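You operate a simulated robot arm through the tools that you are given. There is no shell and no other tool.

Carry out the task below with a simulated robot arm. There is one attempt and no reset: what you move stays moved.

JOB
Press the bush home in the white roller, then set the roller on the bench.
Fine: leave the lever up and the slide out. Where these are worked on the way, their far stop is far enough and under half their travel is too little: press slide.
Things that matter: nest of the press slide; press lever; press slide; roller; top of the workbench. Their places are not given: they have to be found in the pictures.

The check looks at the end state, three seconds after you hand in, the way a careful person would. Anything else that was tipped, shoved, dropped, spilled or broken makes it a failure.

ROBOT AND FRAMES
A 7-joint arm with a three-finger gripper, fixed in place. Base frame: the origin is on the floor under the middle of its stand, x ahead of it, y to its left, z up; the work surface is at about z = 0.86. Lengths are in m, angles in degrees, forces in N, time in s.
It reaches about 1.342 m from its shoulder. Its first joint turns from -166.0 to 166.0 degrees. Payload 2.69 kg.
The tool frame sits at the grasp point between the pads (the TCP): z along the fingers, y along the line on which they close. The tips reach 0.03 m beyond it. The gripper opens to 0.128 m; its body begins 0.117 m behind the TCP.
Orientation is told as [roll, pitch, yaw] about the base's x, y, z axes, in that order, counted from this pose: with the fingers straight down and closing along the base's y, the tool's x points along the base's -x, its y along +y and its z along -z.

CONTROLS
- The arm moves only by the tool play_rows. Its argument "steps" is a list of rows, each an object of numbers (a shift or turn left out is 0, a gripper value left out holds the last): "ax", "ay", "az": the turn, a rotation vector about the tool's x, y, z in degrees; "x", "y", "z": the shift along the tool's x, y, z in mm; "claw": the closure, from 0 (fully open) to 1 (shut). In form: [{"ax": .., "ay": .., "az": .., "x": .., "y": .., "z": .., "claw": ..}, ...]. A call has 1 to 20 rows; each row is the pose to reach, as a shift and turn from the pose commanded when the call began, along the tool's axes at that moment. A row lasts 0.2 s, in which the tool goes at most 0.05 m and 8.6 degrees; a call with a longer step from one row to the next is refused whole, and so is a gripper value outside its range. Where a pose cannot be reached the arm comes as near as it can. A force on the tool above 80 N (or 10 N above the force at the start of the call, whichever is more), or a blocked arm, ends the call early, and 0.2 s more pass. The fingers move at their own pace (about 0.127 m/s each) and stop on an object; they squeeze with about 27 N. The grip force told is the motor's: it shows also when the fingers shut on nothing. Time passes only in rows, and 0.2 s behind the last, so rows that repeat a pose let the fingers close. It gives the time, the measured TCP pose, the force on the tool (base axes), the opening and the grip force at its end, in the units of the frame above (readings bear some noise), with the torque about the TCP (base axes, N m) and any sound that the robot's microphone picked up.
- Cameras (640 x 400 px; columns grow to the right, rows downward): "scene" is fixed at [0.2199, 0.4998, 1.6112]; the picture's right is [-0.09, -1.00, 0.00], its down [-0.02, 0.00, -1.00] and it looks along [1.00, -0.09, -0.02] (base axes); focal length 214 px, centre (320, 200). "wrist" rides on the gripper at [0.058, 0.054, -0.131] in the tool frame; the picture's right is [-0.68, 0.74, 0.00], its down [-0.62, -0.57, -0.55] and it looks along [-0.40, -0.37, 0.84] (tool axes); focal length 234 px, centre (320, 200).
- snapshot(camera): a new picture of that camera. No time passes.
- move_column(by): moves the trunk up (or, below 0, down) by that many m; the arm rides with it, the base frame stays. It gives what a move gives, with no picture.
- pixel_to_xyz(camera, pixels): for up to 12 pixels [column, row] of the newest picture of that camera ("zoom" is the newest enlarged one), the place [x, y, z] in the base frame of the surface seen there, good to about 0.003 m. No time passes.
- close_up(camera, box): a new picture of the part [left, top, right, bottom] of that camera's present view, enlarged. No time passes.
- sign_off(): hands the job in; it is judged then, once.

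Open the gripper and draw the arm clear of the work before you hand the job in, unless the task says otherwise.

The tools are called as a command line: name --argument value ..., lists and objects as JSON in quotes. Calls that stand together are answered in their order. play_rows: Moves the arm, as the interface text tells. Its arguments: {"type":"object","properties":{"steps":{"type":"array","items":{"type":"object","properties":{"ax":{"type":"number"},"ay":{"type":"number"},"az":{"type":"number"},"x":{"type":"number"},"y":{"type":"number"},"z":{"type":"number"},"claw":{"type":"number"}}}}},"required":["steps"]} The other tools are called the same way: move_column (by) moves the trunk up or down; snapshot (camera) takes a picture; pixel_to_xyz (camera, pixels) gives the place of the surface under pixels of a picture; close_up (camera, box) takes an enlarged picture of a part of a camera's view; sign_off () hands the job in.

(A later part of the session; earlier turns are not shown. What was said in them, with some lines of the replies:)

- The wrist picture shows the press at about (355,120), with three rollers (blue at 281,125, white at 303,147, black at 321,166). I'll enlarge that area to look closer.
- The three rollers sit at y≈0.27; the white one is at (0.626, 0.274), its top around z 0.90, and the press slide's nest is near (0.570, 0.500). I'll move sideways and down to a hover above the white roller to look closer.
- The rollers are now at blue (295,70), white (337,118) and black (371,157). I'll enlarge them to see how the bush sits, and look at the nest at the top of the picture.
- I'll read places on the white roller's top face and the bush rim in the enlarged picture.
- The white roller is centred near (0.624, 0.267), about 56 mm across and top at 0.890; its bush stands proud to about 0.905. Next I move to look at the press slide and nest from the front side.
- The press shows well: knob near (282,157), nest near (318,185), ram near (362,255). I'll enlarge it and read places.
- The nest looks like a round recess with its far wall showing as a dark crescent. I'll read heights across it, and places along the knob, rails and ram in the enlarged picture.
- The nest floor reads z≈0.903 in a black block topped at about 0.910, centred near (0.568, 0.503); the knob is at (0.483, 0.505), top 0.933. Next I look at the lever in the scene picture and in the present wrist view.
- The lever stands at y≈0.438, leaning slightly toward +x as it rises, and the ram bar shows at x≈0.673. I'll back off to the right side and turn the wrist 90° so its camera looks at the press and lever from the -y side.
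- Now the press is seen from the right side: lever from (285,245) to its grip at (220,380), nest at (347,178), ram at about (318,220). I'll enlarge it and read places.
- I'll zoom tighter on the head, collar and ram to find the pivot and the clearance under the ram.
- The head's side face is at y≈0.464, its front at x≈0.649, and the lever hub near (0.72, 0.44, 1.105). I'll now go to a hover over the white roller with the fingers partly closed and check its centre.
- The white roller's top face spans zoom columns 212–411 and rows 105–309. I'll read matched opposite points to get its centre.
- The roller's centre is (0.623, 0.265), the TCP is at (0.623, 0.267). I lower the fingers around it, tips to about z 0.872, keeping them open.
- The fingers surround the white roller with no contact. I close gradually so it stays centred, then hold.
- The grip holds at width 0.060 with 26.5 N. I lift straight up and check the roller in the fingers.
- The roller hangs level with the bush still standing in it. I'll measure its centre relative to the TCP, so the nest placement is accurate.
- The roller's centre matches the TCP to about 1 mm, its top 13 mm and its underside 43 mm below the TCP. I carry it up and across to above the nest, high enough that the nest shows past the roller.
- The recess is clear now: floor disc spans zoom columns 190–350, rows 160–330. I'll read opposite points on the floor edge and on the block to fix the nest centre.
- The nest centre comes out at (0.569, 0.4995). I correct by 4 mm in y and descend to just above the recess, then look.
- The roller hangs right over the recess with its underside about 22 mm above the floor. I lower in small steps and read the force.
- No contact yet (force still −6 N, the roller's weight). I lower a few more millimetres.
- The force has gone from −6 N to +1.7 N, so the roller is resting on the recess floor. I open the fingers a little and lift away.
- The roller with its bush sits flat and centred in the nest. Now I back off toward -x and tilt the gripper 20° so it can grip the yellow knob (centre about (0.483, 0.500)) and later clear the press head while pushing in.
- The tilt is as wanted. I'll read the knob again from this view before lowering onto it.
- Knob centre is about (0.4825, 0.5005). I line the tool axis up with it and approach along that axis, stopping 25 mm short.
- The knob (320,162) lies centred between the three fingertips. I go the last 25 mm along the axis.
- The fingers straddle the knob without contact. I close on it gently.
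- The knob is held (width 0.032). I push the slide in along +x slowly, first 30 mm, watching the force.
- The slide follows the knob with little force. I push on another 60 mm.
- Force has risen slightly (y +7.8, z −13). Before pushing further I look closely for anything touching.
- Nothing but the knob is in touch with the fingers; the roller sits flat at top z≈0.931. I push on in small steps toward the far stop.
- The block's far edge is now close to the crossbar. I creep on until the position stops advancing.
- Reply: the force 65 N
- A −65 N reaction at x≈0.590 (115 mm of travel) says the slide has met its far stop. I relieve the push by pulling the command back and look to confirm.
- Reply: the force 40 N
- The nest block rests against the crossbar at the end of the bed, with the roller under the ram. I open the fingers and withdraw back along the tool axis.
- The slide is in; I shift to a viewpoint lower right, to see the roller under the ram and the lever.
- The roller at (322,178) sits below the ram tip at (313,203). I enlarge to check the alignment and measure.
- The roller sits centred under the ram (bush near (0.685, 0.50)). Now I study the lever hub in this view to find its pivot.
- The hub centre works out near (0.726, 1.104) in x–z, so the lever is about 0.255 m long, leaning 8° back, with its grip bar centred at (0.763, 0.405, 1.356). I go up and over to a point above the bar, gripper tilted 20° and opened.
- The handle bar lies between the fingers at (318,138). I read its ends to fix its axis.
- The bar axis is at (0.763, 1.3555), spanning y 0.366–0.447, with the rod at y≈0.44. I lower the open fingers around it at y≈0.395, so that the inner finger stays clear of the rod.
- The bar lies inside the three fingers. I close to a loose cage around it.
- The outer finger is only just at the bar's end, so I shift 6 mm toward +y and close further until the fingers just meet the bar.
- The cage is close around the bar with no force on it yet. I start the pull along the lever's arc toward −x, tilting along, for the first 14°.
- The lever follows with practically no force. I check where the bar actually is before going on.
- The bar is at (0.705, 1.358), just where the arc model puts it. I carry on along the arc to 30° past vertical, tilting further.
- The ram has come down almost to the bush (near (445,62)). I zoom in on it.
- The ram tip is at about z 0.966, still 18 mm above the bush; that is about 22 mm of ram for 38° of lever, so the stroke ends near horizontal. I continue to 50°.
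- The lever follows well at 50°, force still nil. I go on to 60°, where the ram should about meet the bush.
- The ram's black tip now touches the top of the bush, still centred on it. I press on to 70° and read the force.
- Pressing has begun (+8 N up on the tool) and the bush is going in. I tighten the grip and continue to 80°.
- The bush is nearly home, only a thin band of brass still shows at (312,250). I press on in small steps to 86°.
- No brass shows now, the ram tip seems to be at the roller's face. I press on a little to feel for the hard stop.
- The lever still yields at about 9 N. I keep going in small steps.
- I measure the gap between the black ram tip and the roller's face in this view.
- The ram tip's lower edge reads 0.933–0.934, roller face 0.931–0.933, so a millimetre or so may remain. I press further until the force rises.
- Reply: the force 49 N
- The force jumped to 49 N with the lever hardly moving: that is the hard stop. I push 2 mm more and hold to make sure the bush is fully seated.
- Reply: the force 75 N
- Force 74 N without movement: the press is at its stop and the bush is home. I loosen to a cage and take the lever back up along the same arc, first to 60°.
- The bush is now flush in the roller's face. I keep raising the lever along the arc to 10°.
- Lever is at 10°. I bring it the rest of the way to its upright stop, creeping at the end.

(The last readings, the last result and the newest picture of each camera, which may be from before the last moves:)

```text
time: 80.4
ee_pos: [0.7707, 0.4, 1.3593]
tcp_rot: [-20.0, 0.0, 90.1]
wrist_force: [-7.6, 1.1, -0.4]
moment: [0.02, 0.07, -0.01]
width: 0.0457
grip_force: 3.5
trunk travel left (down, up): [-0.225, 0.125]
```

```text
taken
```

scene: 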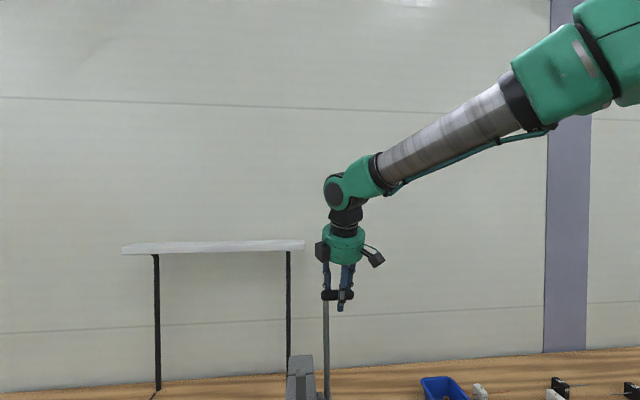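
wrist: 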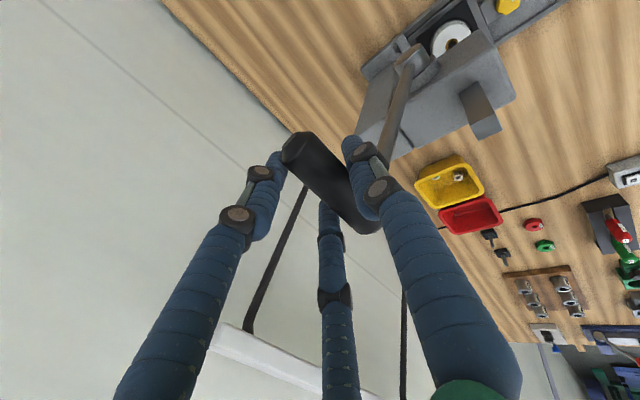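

There's about 8 N of resistance as the upright stop comes near. I nudge a few mm more, then check the bar's place.

play_rows --steps '[{"y": -2, "z": 0.7, "claw": 0.68}, {"y": -4, "z": 1.4}, {"y": -4, "z": 1.4}]'

snapshot --camera "wrist"

pixel_to_xyz --camera "wrist" --pixels '[[305, 158], [315, 170], [325, 182], [335, 195], [395, 110], [388, 140]]'

```text
time: 81.2
ee_pos: [0.774, 0.3995, 1.3594]
tcp_rot: [-20.0, 0.1, 90.1]
wrist_force: [-15.4, 1.4, -2.5]
moment: [-0.04, 0.05, -0.07]
width: 0.0515
grip_force: 7.3
trunk travel left (down, up): [-0.225, 0.125]
```

```text
taken
```

wrist: 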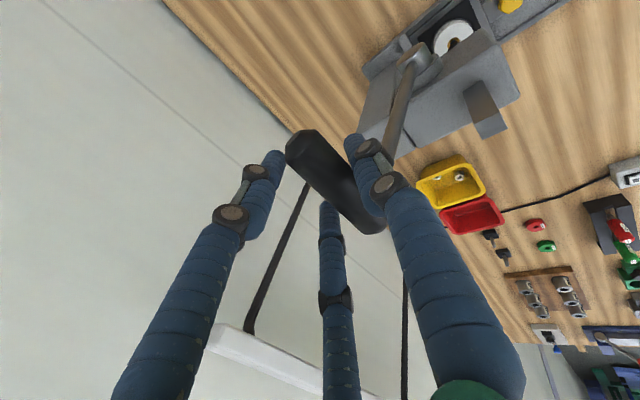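

```text
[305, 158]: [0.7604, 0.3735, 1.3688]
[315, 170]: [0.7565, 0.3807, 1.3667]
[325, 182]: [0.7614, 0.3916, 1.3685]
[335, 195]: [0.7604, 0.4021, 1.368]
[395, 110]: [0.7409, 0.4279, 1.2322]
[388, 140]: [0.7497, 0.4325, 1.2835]
```

The fingers give way while the bar stays, so the lever is against its upright stop. I ease back, open the fingers and withdraw upward along the tool axis.

play_rows --steps '[{"y": 5, "z": -1.8, "claw": 0.6}, {"y": 5, "z": -1.8, "claw": 0.5}, {"y": 5, "z": -1.8, "claw": 0.35}, {"y": 5, "z": -1.8, "claw": 0.2}, {"y": 5, "z": -1.8, "claw": 0.1}, {"y": 5, "z": -1.8, "claw": 0.1}, {"y": 5, "z": -20}, {"y": 5, "z": -50}, {"y": 5, "z": -85}, {"y": 5, "z": -120}, {"y": 5, "z": -120}]'

snapshot --camera "wrist"

snapshot --camera "scene"

```text
time: 83.6
ee_pos: [0.7299, 0.3998, 1.4724]
tcp_rot: [-20.1, -0.1, 90.1]
wrist_force: [0.7, -0.8, -0.2]
moment: [0.02, -0.03, 0.01]
width: 0.1149
grip_force: 0.1
trunk travel left (down, up): [-0.225, 0.125]
```

```text
taken
```

wrist: 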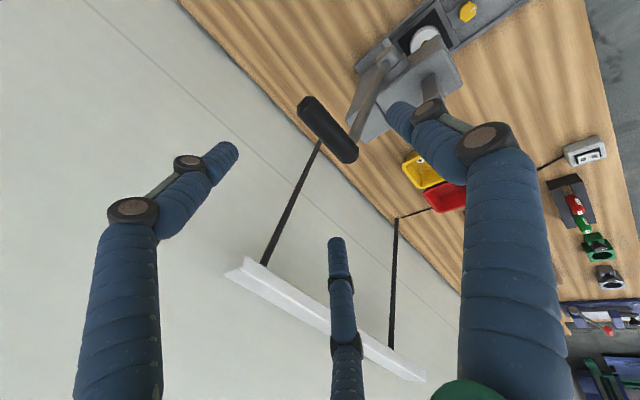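

```text
taken
```

scene: 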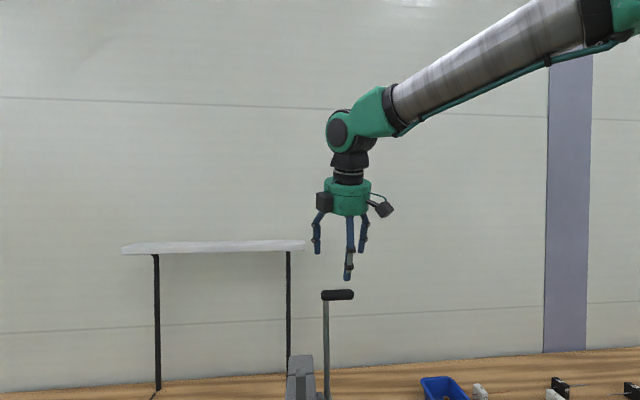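

The lever stands upright as at the start. Now I go back around to the front and down toward the knob, which now should be near (0.598, 0.500).

play_rows --steps '[{"y": 39.5, "z": -14.4, "claw": 0.1}, {"y": 79, "z": -28.7}, {"y": 118.4, "z": -43.1}, {"y": 157.9, "z": -57.4, "claw": 0.45}, {"y": 197.4, "z": -71.8}, {"x": -12.5, "y": 221.9, "z": -48.2}, {"x": -25, "y": 246.4, "z": -24.7}, {"x": -37.5, "y": 271, "z": -1.2}, {"x": -50, "y": 295.5, "z": 22.4}, {"x": -60, "y": 311.1, "z": 59.3}, {"x": -70, "y": 326.6, "z": 96.2}, {"x": -80, "y": 342.2, "z": 133.1}, {"x": -90, "y": 357.7, "z": 170}, {"x": -100, "y": 373.3, "z": 206.9}, {"x": -100.1, "y": 358.3, "z": 237.8}, {"x": -100.2, "y": 343.4, "z": 268.7}, {"x": -100.4, "y": 328.4, "z": 299.5}, {"x": -100.5, "y": 313.4, "z": 330.4}, {"x": -100.5, "y": 313.4, "z": 330.4}]'

snapshot --camera "wrist"

close_up --camera "wrist" --box '[220, 70, 420, 250]'

```text
time: 87.6
ee_pos: [0.5484, 0.4997, 1.0502]
tcp_rot: [-20.0, 0.0, 90.0]
wrist_force: [0.4, 0.2, 0.0]
moment: [-0.04, 0.05, 0.02]
width: 0.0702
grip_force: 0.0
trunk travel left (down, up): [-0.225, 0.125]
```

```text
taken
```

wrist: 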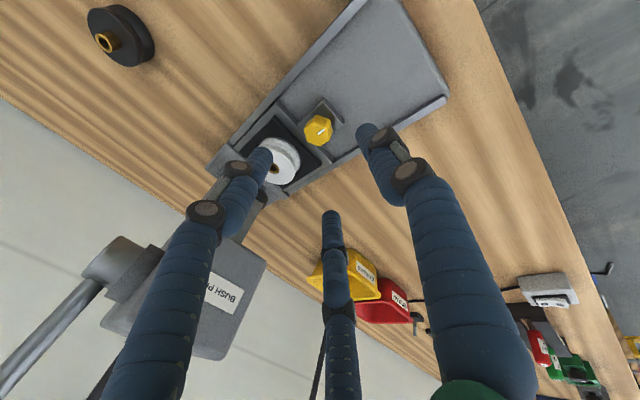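

```text
2.22 times, centred on (320, 160) of wrist
```

zoom: 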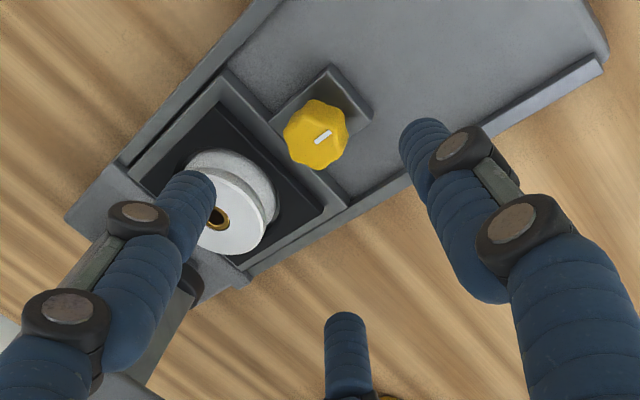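

I read the knob's place in this view before lowering.

pixel_to_xyz --camera "zoom" --pixels '[[290, 130], [340, 135], [315, 108], [312, 162], [315, 135], [300, 155], [335, 115], [225, 222], [250, 240], [235, 180]]'

```text
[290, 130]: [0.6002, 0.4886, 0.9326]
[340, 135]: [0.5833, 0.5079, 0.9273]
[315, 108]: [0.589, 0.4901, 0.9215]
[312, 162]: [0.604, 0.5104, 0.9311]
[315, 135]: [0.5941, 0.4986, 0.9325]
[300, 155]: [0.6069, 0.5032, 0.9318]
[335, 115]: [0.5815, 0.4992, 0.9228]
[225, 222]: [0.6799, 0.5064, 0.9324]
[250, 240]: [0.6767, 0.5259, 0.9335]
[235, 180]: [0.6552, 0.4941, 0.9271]
```

The knob is at about (0.597, 0.500). I go down along the tool axis to just short of it and check.

play_rows --steps '[{"y": -1.6, "z": 30, "claw": 0.45}, {"y": -1.6, "z": 60}, {"y": -1.6, "z": 80}, {"y": -1.6, "z": 90}, {"y": -1.6, "z": 90}]'

close_up --camera "wrist" --box '[200, 70, 440, 270]'

```text
time: 88.8
ee_pos: [0.5825, 0.499, 0.9686]
tcp_rot: [-19.9, -0.1, 90.1]
wrist_force: [-1.1, 0.3, -0.8]
moment: [-0.01, 0.03, 0.01]
width: 0.0704
grip_force: 0.0
trunk travel left (down, up): [-0.225, 0.125]
```

```text
2.00 times, centred on (320, 170) of wrist
```

zoom: 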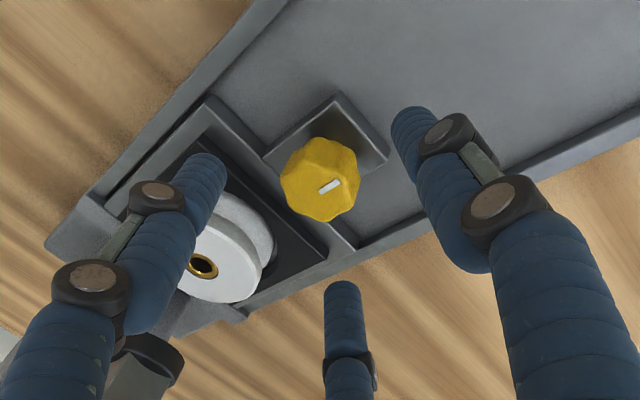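

The knob is centred between the fingertips. I go the last 27 mm and close on it.

play_rows --steps '[{"y": 1, "z": 9, "claw": 0.45}, {"y": 2, "z": 17}, {"y": 2, "z": 23}, {"y": 2, "z": 27}, {"y": 2, "z": 27}, {"y": 2, "z": 27, "claw": 0.52}, {"y": 2, "z": 27, "claw": 0.58}, {"y": 2, "z": 27, "claw": 0.64}, {"y": 2, "z": 27, "claw": 0.69}, {"y": 2, "z": 27, "claw": 0.74}, {"y": 2, "z": 27, "claw": 0.79}, {"y": 2, "z": 27, "claw": 0.85}, {"y": 2, "z": 27, "claw": 0.9}, {"y": 2, "z": 27, "claw": 0.9}]'

close_up --camera "wrist" --box '[200, 70, 440, 270]'

```text
time: 91.8
ee_pos: [0.5878, 0.5, 0.9425]
tcp_rot: [-20.0, 0.0, 90.1]
wrist_force: [0.4, 2.9, -0.1]
moment: [0.06, 0.33, 0.01]
width: 0.032
grip_force: 45.2
trunk travel left (down, up): [-0.225, 0.125]
```

```text
2.00 times, centred on (320, 170) of wrist
```

zoom: 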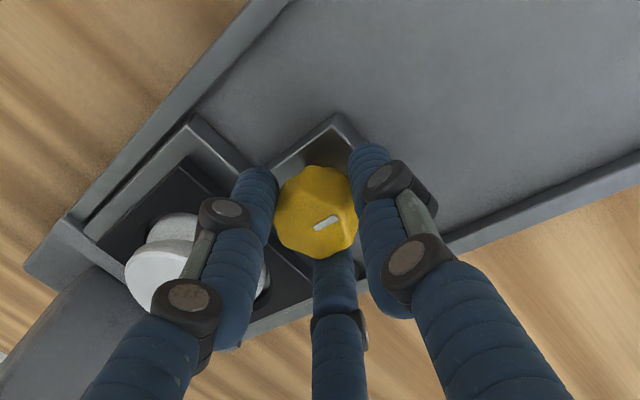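

The knob is held. I draw the slide out along −x, smoothly, 110 mm.

play_rows --steps '[{"y": 2.8, "z": -1, "claw": 0.9}, {"y": 7.5, "z": -2.7}, {"y": 15, "z": -5.5}, {"y": 23.5, "z": -8.6}, {"y": 32.9, "z": -12}, {"y": 42.3, "z": -15.4}, {"y": 51.7, "z": -18.8}, {"y": 61.1, "z": -22.2}, {"y": 70.5, "z": -25.7}, {"y": 79.9, "z": -29.1}, {"y": 89.3, "z": -32.5}, {"y": 96.8, "z": -35.2}, {"y": 101.5, "z": -36.9}, {"y": 103.4, "z": -37.6}, {"y": 103.4, "z": -37.6}]'

snapshot --camera "wrist"

```text
time: 95.0
ee_pos: [0.4786, 0.5011, 0.9428]
tcp_rot: [-20.1, -0.1, 90.2]
wrist_force: [1.9, 1.5, 4.9]
moment: [-0.28, -0.01, 0.04]
width: 0.0319
grip_force: 44.6
trunk travel left (down, up): [-0.225, 0.125]
```

```text
taken
```

wrist: 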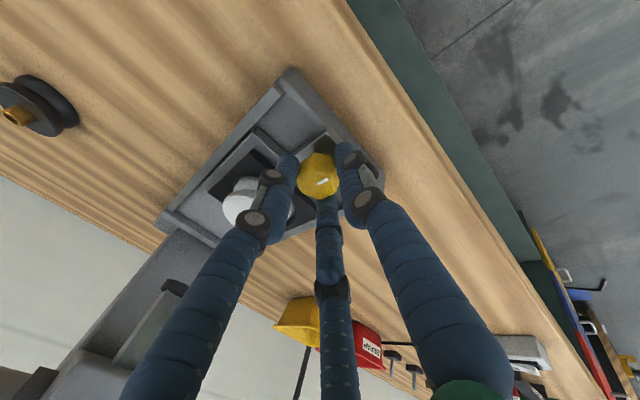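

The slide is at 0.479 against 0.475 at the start. I creep on to its out stop.

play_rows --steps '[{"y": 1.9, "z": -0.7, "claw": 0.9}, {"y": 3.8, "z": -1.4}, {"y": 5.6, "z": -2}, {"y": 5.6, "z": -2}]'

```text
time: 96.0
ee_pos: [0.4725, 0.5002, 0.9434]
tcp_rot: [-20.0, 0.1, 90.1]
wrist_force: [1.7, 2.5, 7.7]
moment: [0.08, 0.15, -0.04]
width: 0.0318
grip_force: 45.2
trunk travel left (down, up): [-0.225, 0.125]
```

No stop felt yet; I try 3 mm more, watching the x force.

play_rows --steps '[{"y": 1.4, "z": -0.5, "claw": 0.9}, {"y": 2.8, "z": -1}, {"y": 2.8, "z": -1}]'

snapshot --camera "wrist"

```text
time: 96.8
ee_pos: [0.469, 0.5012, 0.9432]
tcp_rot: [-20.1, 0.0, 90.1]
wrist_force: [2.0, -1.4, 15.8]
moment: [-0.15, 0.08, -0.1]
width: 0.0318
grip_force: 44.8
trunk travel left (down, up): [-0.225, 0.125]
```

```text
taken
```

wrist: 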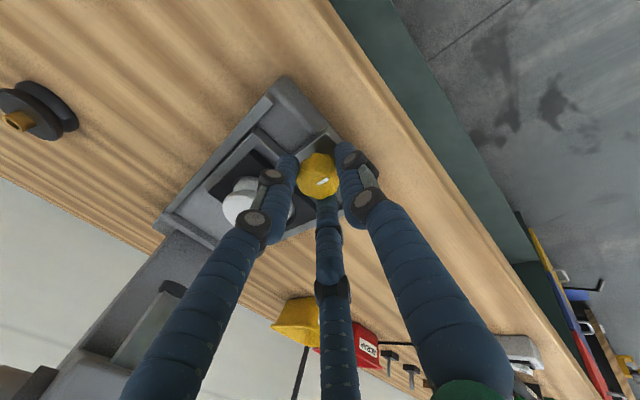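

The slide is out, slightly further than where it began. I release the knob and retreat along the tool axis.

play_rows --steps '[{"claw": 0.8}, {"claw": 0.7}, {"claw": 0.6}, {"claw": 0.5}, {"claw": 0.45}, {"claw": 0.45}, {"z": -10}, {"z": -30}, {"z": -60}, {"z": -100}, {"z": -140}, {"z": -160}, {"z": -160}]'

snapshot --camera "wrist"

close_up --camera "wrist" --box '[200, 30, 400, 230]'

```text
time: 99.6
ee_pos: [0.4163, 0.4988, 1.0929]
tcp_rot: [-20.0, 0.1, 90.1]
wrist_force: [0.4, -1.1, 0.0]
moment: [0.01, -0.03, 0.02]
width: 0.0704
grip_force: 0.0
trunk travel left (down, up): [-0.225, 0.125]
```

```text
taken
```

wrist: 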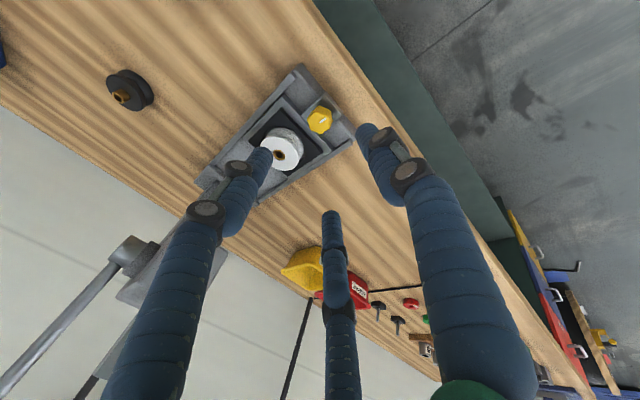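

```text
2.00 times, centred on (300, 130) of wrist
```

zoom: 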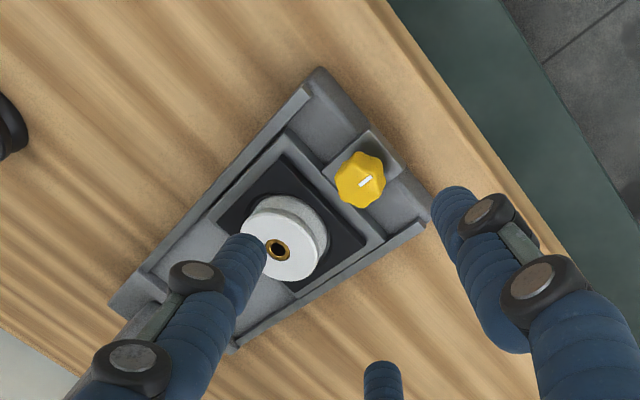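

I check the knob, nest and bed corners against their starting places.

pixel_to_xyz --camera "zoom" --pixels '[[345, 180], [378, 185], [360, 180], [360, 205], [318, 72], [425, 215], [280, 248], [255, 230], [315, 255], [370, 150], [110, 305], [285, 275]]'

```text
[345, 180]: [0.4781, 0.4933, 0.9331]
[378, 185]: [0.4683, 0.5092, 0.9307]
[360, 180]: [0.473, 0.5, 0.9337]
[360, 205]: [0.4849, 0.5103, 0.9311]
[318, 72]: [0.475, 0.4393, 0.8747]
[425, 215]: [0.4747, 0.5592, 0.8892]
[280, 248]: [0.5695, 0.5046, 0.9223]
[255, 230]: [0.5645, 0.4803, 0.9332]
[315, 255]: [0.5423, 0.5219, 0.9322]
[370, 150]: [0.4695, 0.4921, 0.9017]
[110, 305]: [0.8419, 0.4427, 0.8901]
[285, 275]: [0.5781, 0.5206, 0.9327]
```

The bed hasn't moved, and the slide is out. I straighten the gripper and move above the nest to see the roller from overhead.

play_rows --steps '[{"y": -10.3, "z": -28.2, "claw": 0.4}, {"y": -19.5, "z": -53.6, "ax": -5}, {"y": -61.8, "z": -38.2, "ax": -10}, {"y": -104.1, "z": -22.8, "ax": -15}, {"y": -141.7, "z": -9.1, "ax": -20}, {"y": -158.6, "z": -3, "ax": -20}, {"y": -158.6, "z": -3, "ax": -20}]'

snapshot --camera "wrist"

close_up --camera "wrist" --box '[255, 50, 385, 170]'

```text
time: 101.2
ee_pos: [0.5632, 0.5013, 1.1493]
tcp_rot: [0.0, 0.0, 90.1]
wrist_force: [-0.1, 0.7, 0.6]
moment: [0.0, 0.03, -0.03]
width: 0.0767
grip_force: 0.0
trunk travel left (down, up): [-0.225, 0.125]
```

```text
taken
```

wrist: 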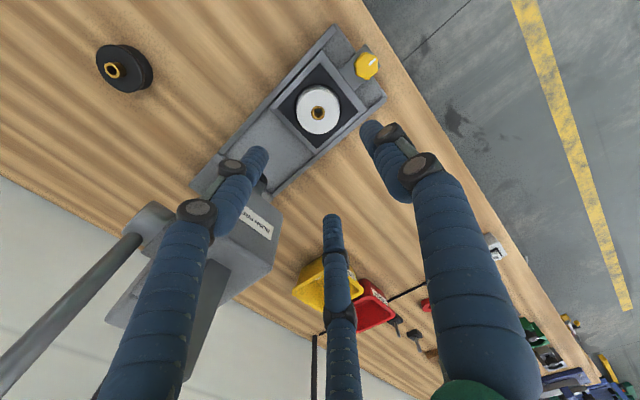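

```text
3.33 times, centred on (320, 110) of wrist
```

zoom: 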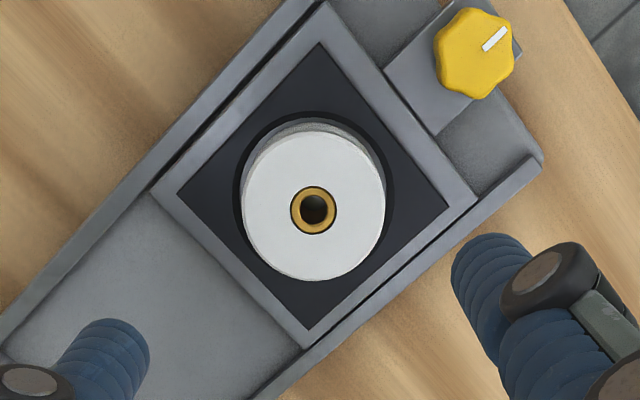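

The bush is flush in the roller, which sits in the nest with its centre at zoom (313,207). I read its place.

pixel_to_xyz --camera "zoom" --pixels '[[250, 207], [378, 207], [314, 142], [314, 272], [268, 160], [360, 254], [268, 254], [360, 160], [297, 210], [332, 210], [314, 192], [314, 230]]'

```text
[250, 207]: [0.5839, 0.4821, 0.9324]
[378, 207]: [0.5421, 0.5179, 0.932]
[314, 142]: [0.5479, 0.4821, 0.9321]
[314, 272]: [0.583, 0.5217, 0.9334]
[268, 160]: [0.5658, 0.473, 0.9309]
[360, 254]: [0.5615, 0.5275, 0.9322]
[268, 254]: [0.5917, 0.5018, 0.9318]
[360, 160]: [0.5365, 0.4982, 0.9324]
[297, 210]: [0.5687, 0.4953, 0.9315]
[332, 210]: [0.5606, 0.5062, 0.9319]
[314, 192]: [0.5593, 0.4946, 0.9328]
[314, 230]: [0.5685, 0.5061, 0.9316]
```

The roller centre is (0.564, 0.5005), bush face at the roller's face (0.932). I descend around it.

play_rows --steps '[{"z": 40, "claw": 0.38}, {"z": 80}, {"z": 115}, {"z": 145}, {"z": 168}, {"z": 185}, {"z": 195}, {"z": 202}, {"z": 202}]'

close_up --camera "wrist" --box '[220, 90, 420, 250]'

```text
time: 103.2
ee_pos: [0.5625, 0.5011, 0.9487]
tcp_rot: [0.0, 0.0, 90.2]
wrist_force: [0.8, -0.4, 0.2]
moment: [0.0, 0.01, 0.02]
width: 0.0793
grip_force: 0.0
trunk travel left (down, up): [-0.225, 0.125]
```

```text
2.50 times, centred on (320, 170) of wrist
```

zoom: 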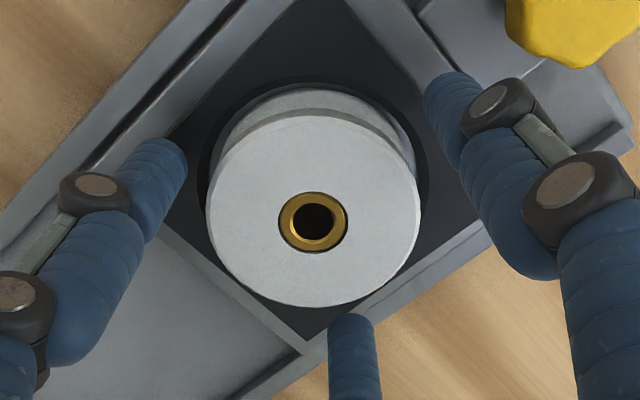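

All three fingers are clear around the roller. I go down 2 mm more and close.

play_rows --steps '[{"z": 2, "claw": 0.38}, {"z": 2, "claw": 0.42}, {"z": 2, "claw": 0.46}, {"z": 2, "claw": 0.49}, {"z": 2, "claw": 0.52}, {"z": 2, "claw": 0.56}, {"z": 2, "claw": 0.62}, {"z": 2, "claw": 0.7}, {"z": 2, "claw": 0.8}, {"z": 2, "claw": 0.8}, {"z": 2, "claw": 0.8}]'

close_up --camera "wrist" --box '[220, 90, 420, 250]'

```text
time: 105.6
ee_pos: [0.5629, 0.5006, 0.948]
tcp_rot: [0.0, 0.1, 90.2]
wrist_force: [1.2, -0.9, 2.4]
moment: [0.01, -0.06, -0.06]
width: 0.0607
grip_force: 27.0
trunk travel left (down, up): [-0.225, 0.125]
```

```text
2.50 times, centred on (320, 170) of wrist
```

zoom: 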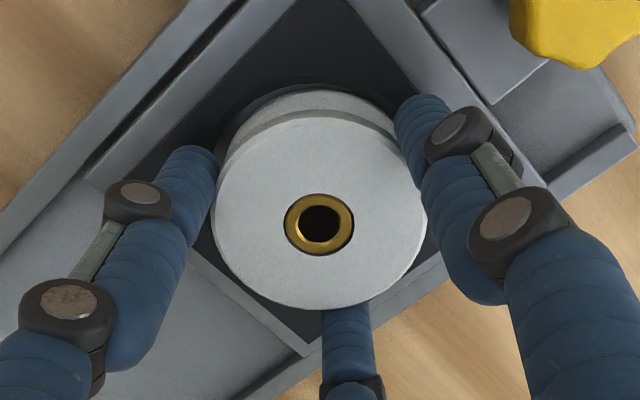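

The roller is gripped (width 0.061). I lift it out and carry it back over its old spot on the bench at about (0.623, 0.265).

play_rows --steps '[{"z": -5, "claw": 0.8}, {"z": -15}, {"z": -35}, {"z": -75}, {"z": -115}, {"z": -155, "y": 10}, {"z": -175, "y": 40, "x": 15}, {"z": -175, "y": 60, "x": 55}, {"z": -175, "y": 55, "x": 100}, {"z": -175, "y": 30, "x": 140}, {"z": -175, "y": 0, "x": 175}, {"z": -175, "y": -30, "x": 205}, {"z": -175, "y": -52, "x": 228}, {"z": -175, "y": -60, "x": 235}, {"z": -175, "y": -60, "x": 235}]'

snapshot --camera "wrist"

```text
time: 108.8
ee_pos: [0.6245, 0.2658, 1.1209]
tcp_rot: [0.0, 0.0, 90.1]
wrist_force: [-0.4, -0.4, -5.9]
moment: [0.01, 0.02, 0.02]
width: 0.0603
grip_force: 26.8
trunk travel left (down, up): [-0.225, 0.125]
```

```text
taken
```

wrist: 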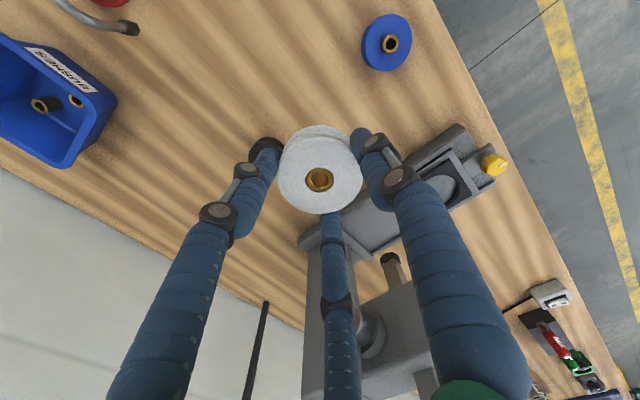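

The roller hangs level over its old spot, blue at (387,42) and black hidden behind the finger at (268,145) as before. I lower it to about 10 mm above the bench.

play_rows --steps '[{"z": 40, "claw": 0.8}, {"z": 80}, {"z": 120}, {"z": 155}, {"z": 180}, {"z": 195}, {"z": 205}, {"z": 205}]'

snapshot --camera "wrist"

```text
time: 110.6
ee_pos: [0.6232, 0.2664, 0.9154]
tcp_rot: [0.1, 0.1, 90.0]
wrist_force: [-0.3, -0.6, -5.0]
moment: [0.01, 0.01, 0.01]
width: 0.0605
grip_force: 27.3
trunk travel left (down, up): [-0.225, 0.125]
```

```text
taken
```

wrist: 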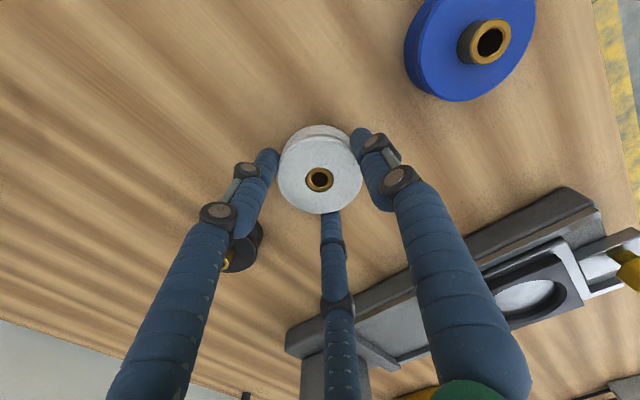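

Clear all around. I creep down until the roller's weight goes off the wrist.

play_rows --steps '[{"z": 3, "claw": 0.8}, {"z": 6}, {"z": 8}, {"z": 9}, {"z": 9}]'

```text
time: 111.8
ee_pos: [0.6239, 0.2653, 0.9071]
tcp_rot: [-0.1, 0.0, 90.2]
wrist_force: [-0.5, 1.0, -5.1]
moment: [0.02, -0.01, 0.01]
width: 0.0604
grip_force: 26.7
trunk travel left (down, up): [-0.225, 0.125]
```

Still hanging (−5 N). A few more millimetres in 1 mm steps.

play_rows --steps '[{"z": 1, "claw": 0.8}, {"z": 2}, {"z": 2}]'

```text
time: 112.6
ee_pos: [0.6221, 0.2663, 0.9058]
tcp_rot: [0.0, 0.1, 90.0]
wrist_force: [-1.7, 0.2, 0.9]
moment: [-0.01, 0.21, -0.01]
width: 0.0605
grip_force: 26.9
trunk travel left (down, up): [-0.225, 0.125]
```

The weight has come off (+0.9 N): the roller is on the bench. I lower half a millimetre more, open the fingers and rise clear.

play_rows --steps '[{"z": 0.5, "claw": 0.8}, {"z": 0.5, "claw": 0.5}, {"z": 0.5, "claw": 0.46}, {"z": 0.5, "claw": 0.4}, {"z": 0.5, "claw": 0.33}, {"z": 0.5, "claw": 0.28}, {"z": 0.5, "claw": 0.28}, {"z": -10}, {"z": -30}, {"z": -60}, {"z": -100}, {"z": -145}, {"z": -190}, {"z": -235}, {"z": -235}]'

snapshot --camera "wrist"

close_up --camera "wrist" --box '[230, 30, 430, 200]'

```text
time: 115.8
ee_pos: [0.6206, 0.2644, 1.141]
tcp_rot: [0.0, 0.0, 90.2]
wrist_force: [-0.2, -0.3, -0.3]
moment: [0.01, -0.04, 0.0]
width: 0.0923
grip_force: 0.1
trunk travel left (down, up): [-0.225, 0.125]
```

```text
taken
```

wrist: 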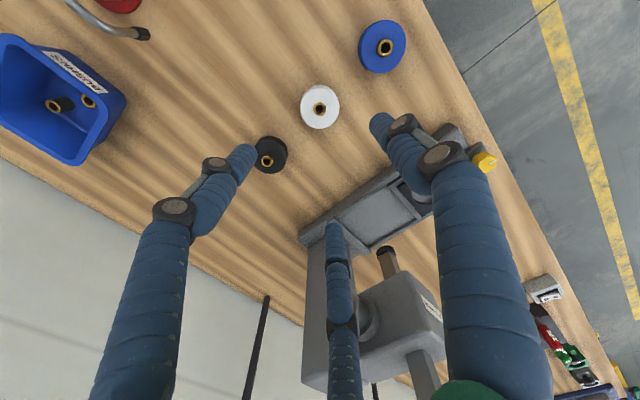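

```text
2.35 times, centred on (330, 115) of wrist
```

zoom: 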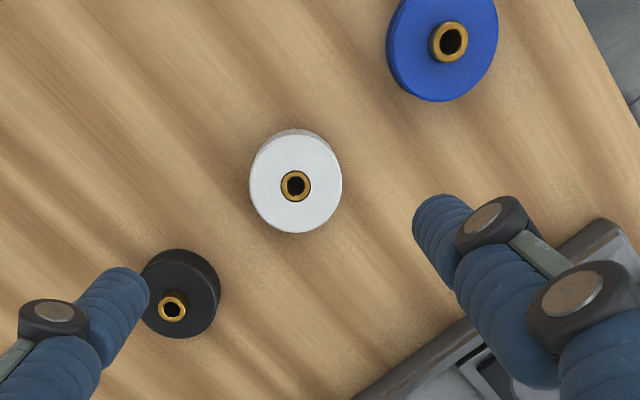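

The white roller stands on the bench with the bush flush, between the undisturbed blue and black rollers. I verify heights and places.

pixel_to_xyz --camera "zoom" --pixels '[[258, 183], [335, 183], [296, 140], [296, 226], [284, 188], [308, 188], [296, 200], [395, 45], [490, 45], [160, 285], [215, 285], [182, 330]]'

snapshot --camera "scene"

```text
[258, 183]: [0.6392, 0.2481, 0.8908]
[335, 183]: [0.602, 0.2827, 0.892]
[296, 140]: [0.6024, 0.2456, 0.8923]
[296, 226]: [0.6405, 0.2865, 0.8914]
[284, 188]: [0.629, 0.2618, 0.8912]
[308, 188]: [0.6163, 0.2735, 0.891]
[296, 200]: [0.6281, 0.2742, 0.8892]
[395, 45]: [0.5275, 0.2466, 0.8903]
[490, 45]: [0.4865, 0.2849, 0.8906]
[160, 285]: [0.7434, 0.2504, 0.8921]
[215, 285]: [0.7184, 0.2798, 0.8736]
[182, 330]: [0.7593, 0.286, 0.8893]
```

```text
taken
```

scene: 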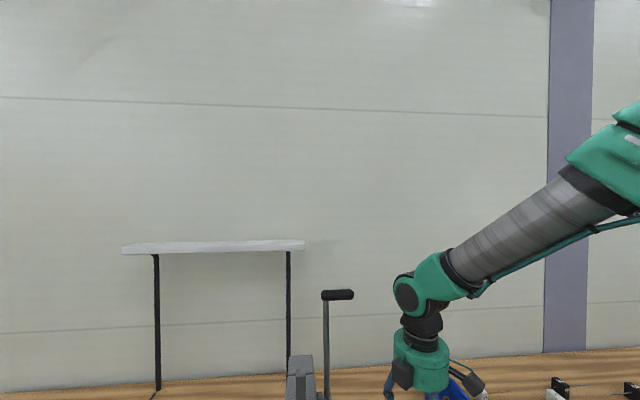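

The roller top is level at 0.891, the bush rim at the same height, the lever is upright and the slide out. I open the gripper fully and draw the arm up and back, clear of the work.

play_rows --steps '[{"z": -40, "claw": 0.2}, {"z": -80, "claw": 0.1}, {"z": -120, "claw": 0}, {"z": -160}, {"z": -195, "y": 20}, {"z": -225, "y": 50}, {"z": -250, "y": 85}, {"z": -265, "y": 120}, {"z": -265, "y": 120}]'

snapshot --camera "wrist"

snapshot --camera "scene"

```text
time: 117.8
ee_pos: [0.5037, 0.2647, 1.4072]
tcp_rot: [-0.1, 0.0, 90.1]
wrist_force: [-1.0, -0.1, -0.2]
moment: [-0.02, -0.06, -0.02]
width: 0.128
grip_force: 0.1
trunk travel left (down, up): [-0.225, 0.125]
```

```text
taken
```

wrist: 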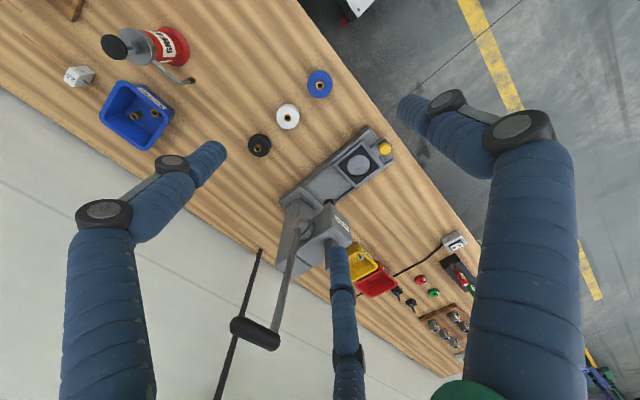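

```text
taken
```

scene: 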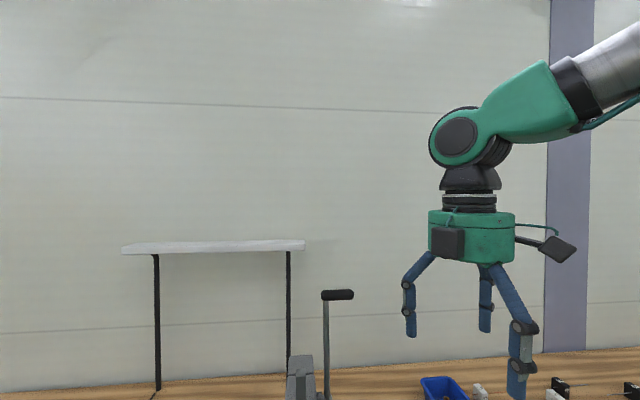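

The white roller (288,117) stands on the bench with its bush pressed flush. The nest is empty, the slide out, the lever up, everything else is in place and the arm is clear with the gripper open. I hand the job in.

sign_off

```text
The job is handed in.
```

The bush is pressed home in the white roller, and the roller is back on the bench at about its starting spot, (0.62, 0.27). I handed the job in; no verdict came back with it.

- **Bush:** its rim reads at the same height as the roller's face (about z 0.891). The lever met a hard stop at 74 N before I let it back up.
- **Slide:** it went to its far stop, 115 mm in, for the pressing. I then drew it out about 5 mm further than where it started.
- **Lever:** it is up against its upright stop.
- **Everything else:** in the last pictures the blue and black rollers look undisturbed, and the bed corner I checked after drawing the slide out hadn't moved. The gripper is open and the arm is clear of the work.
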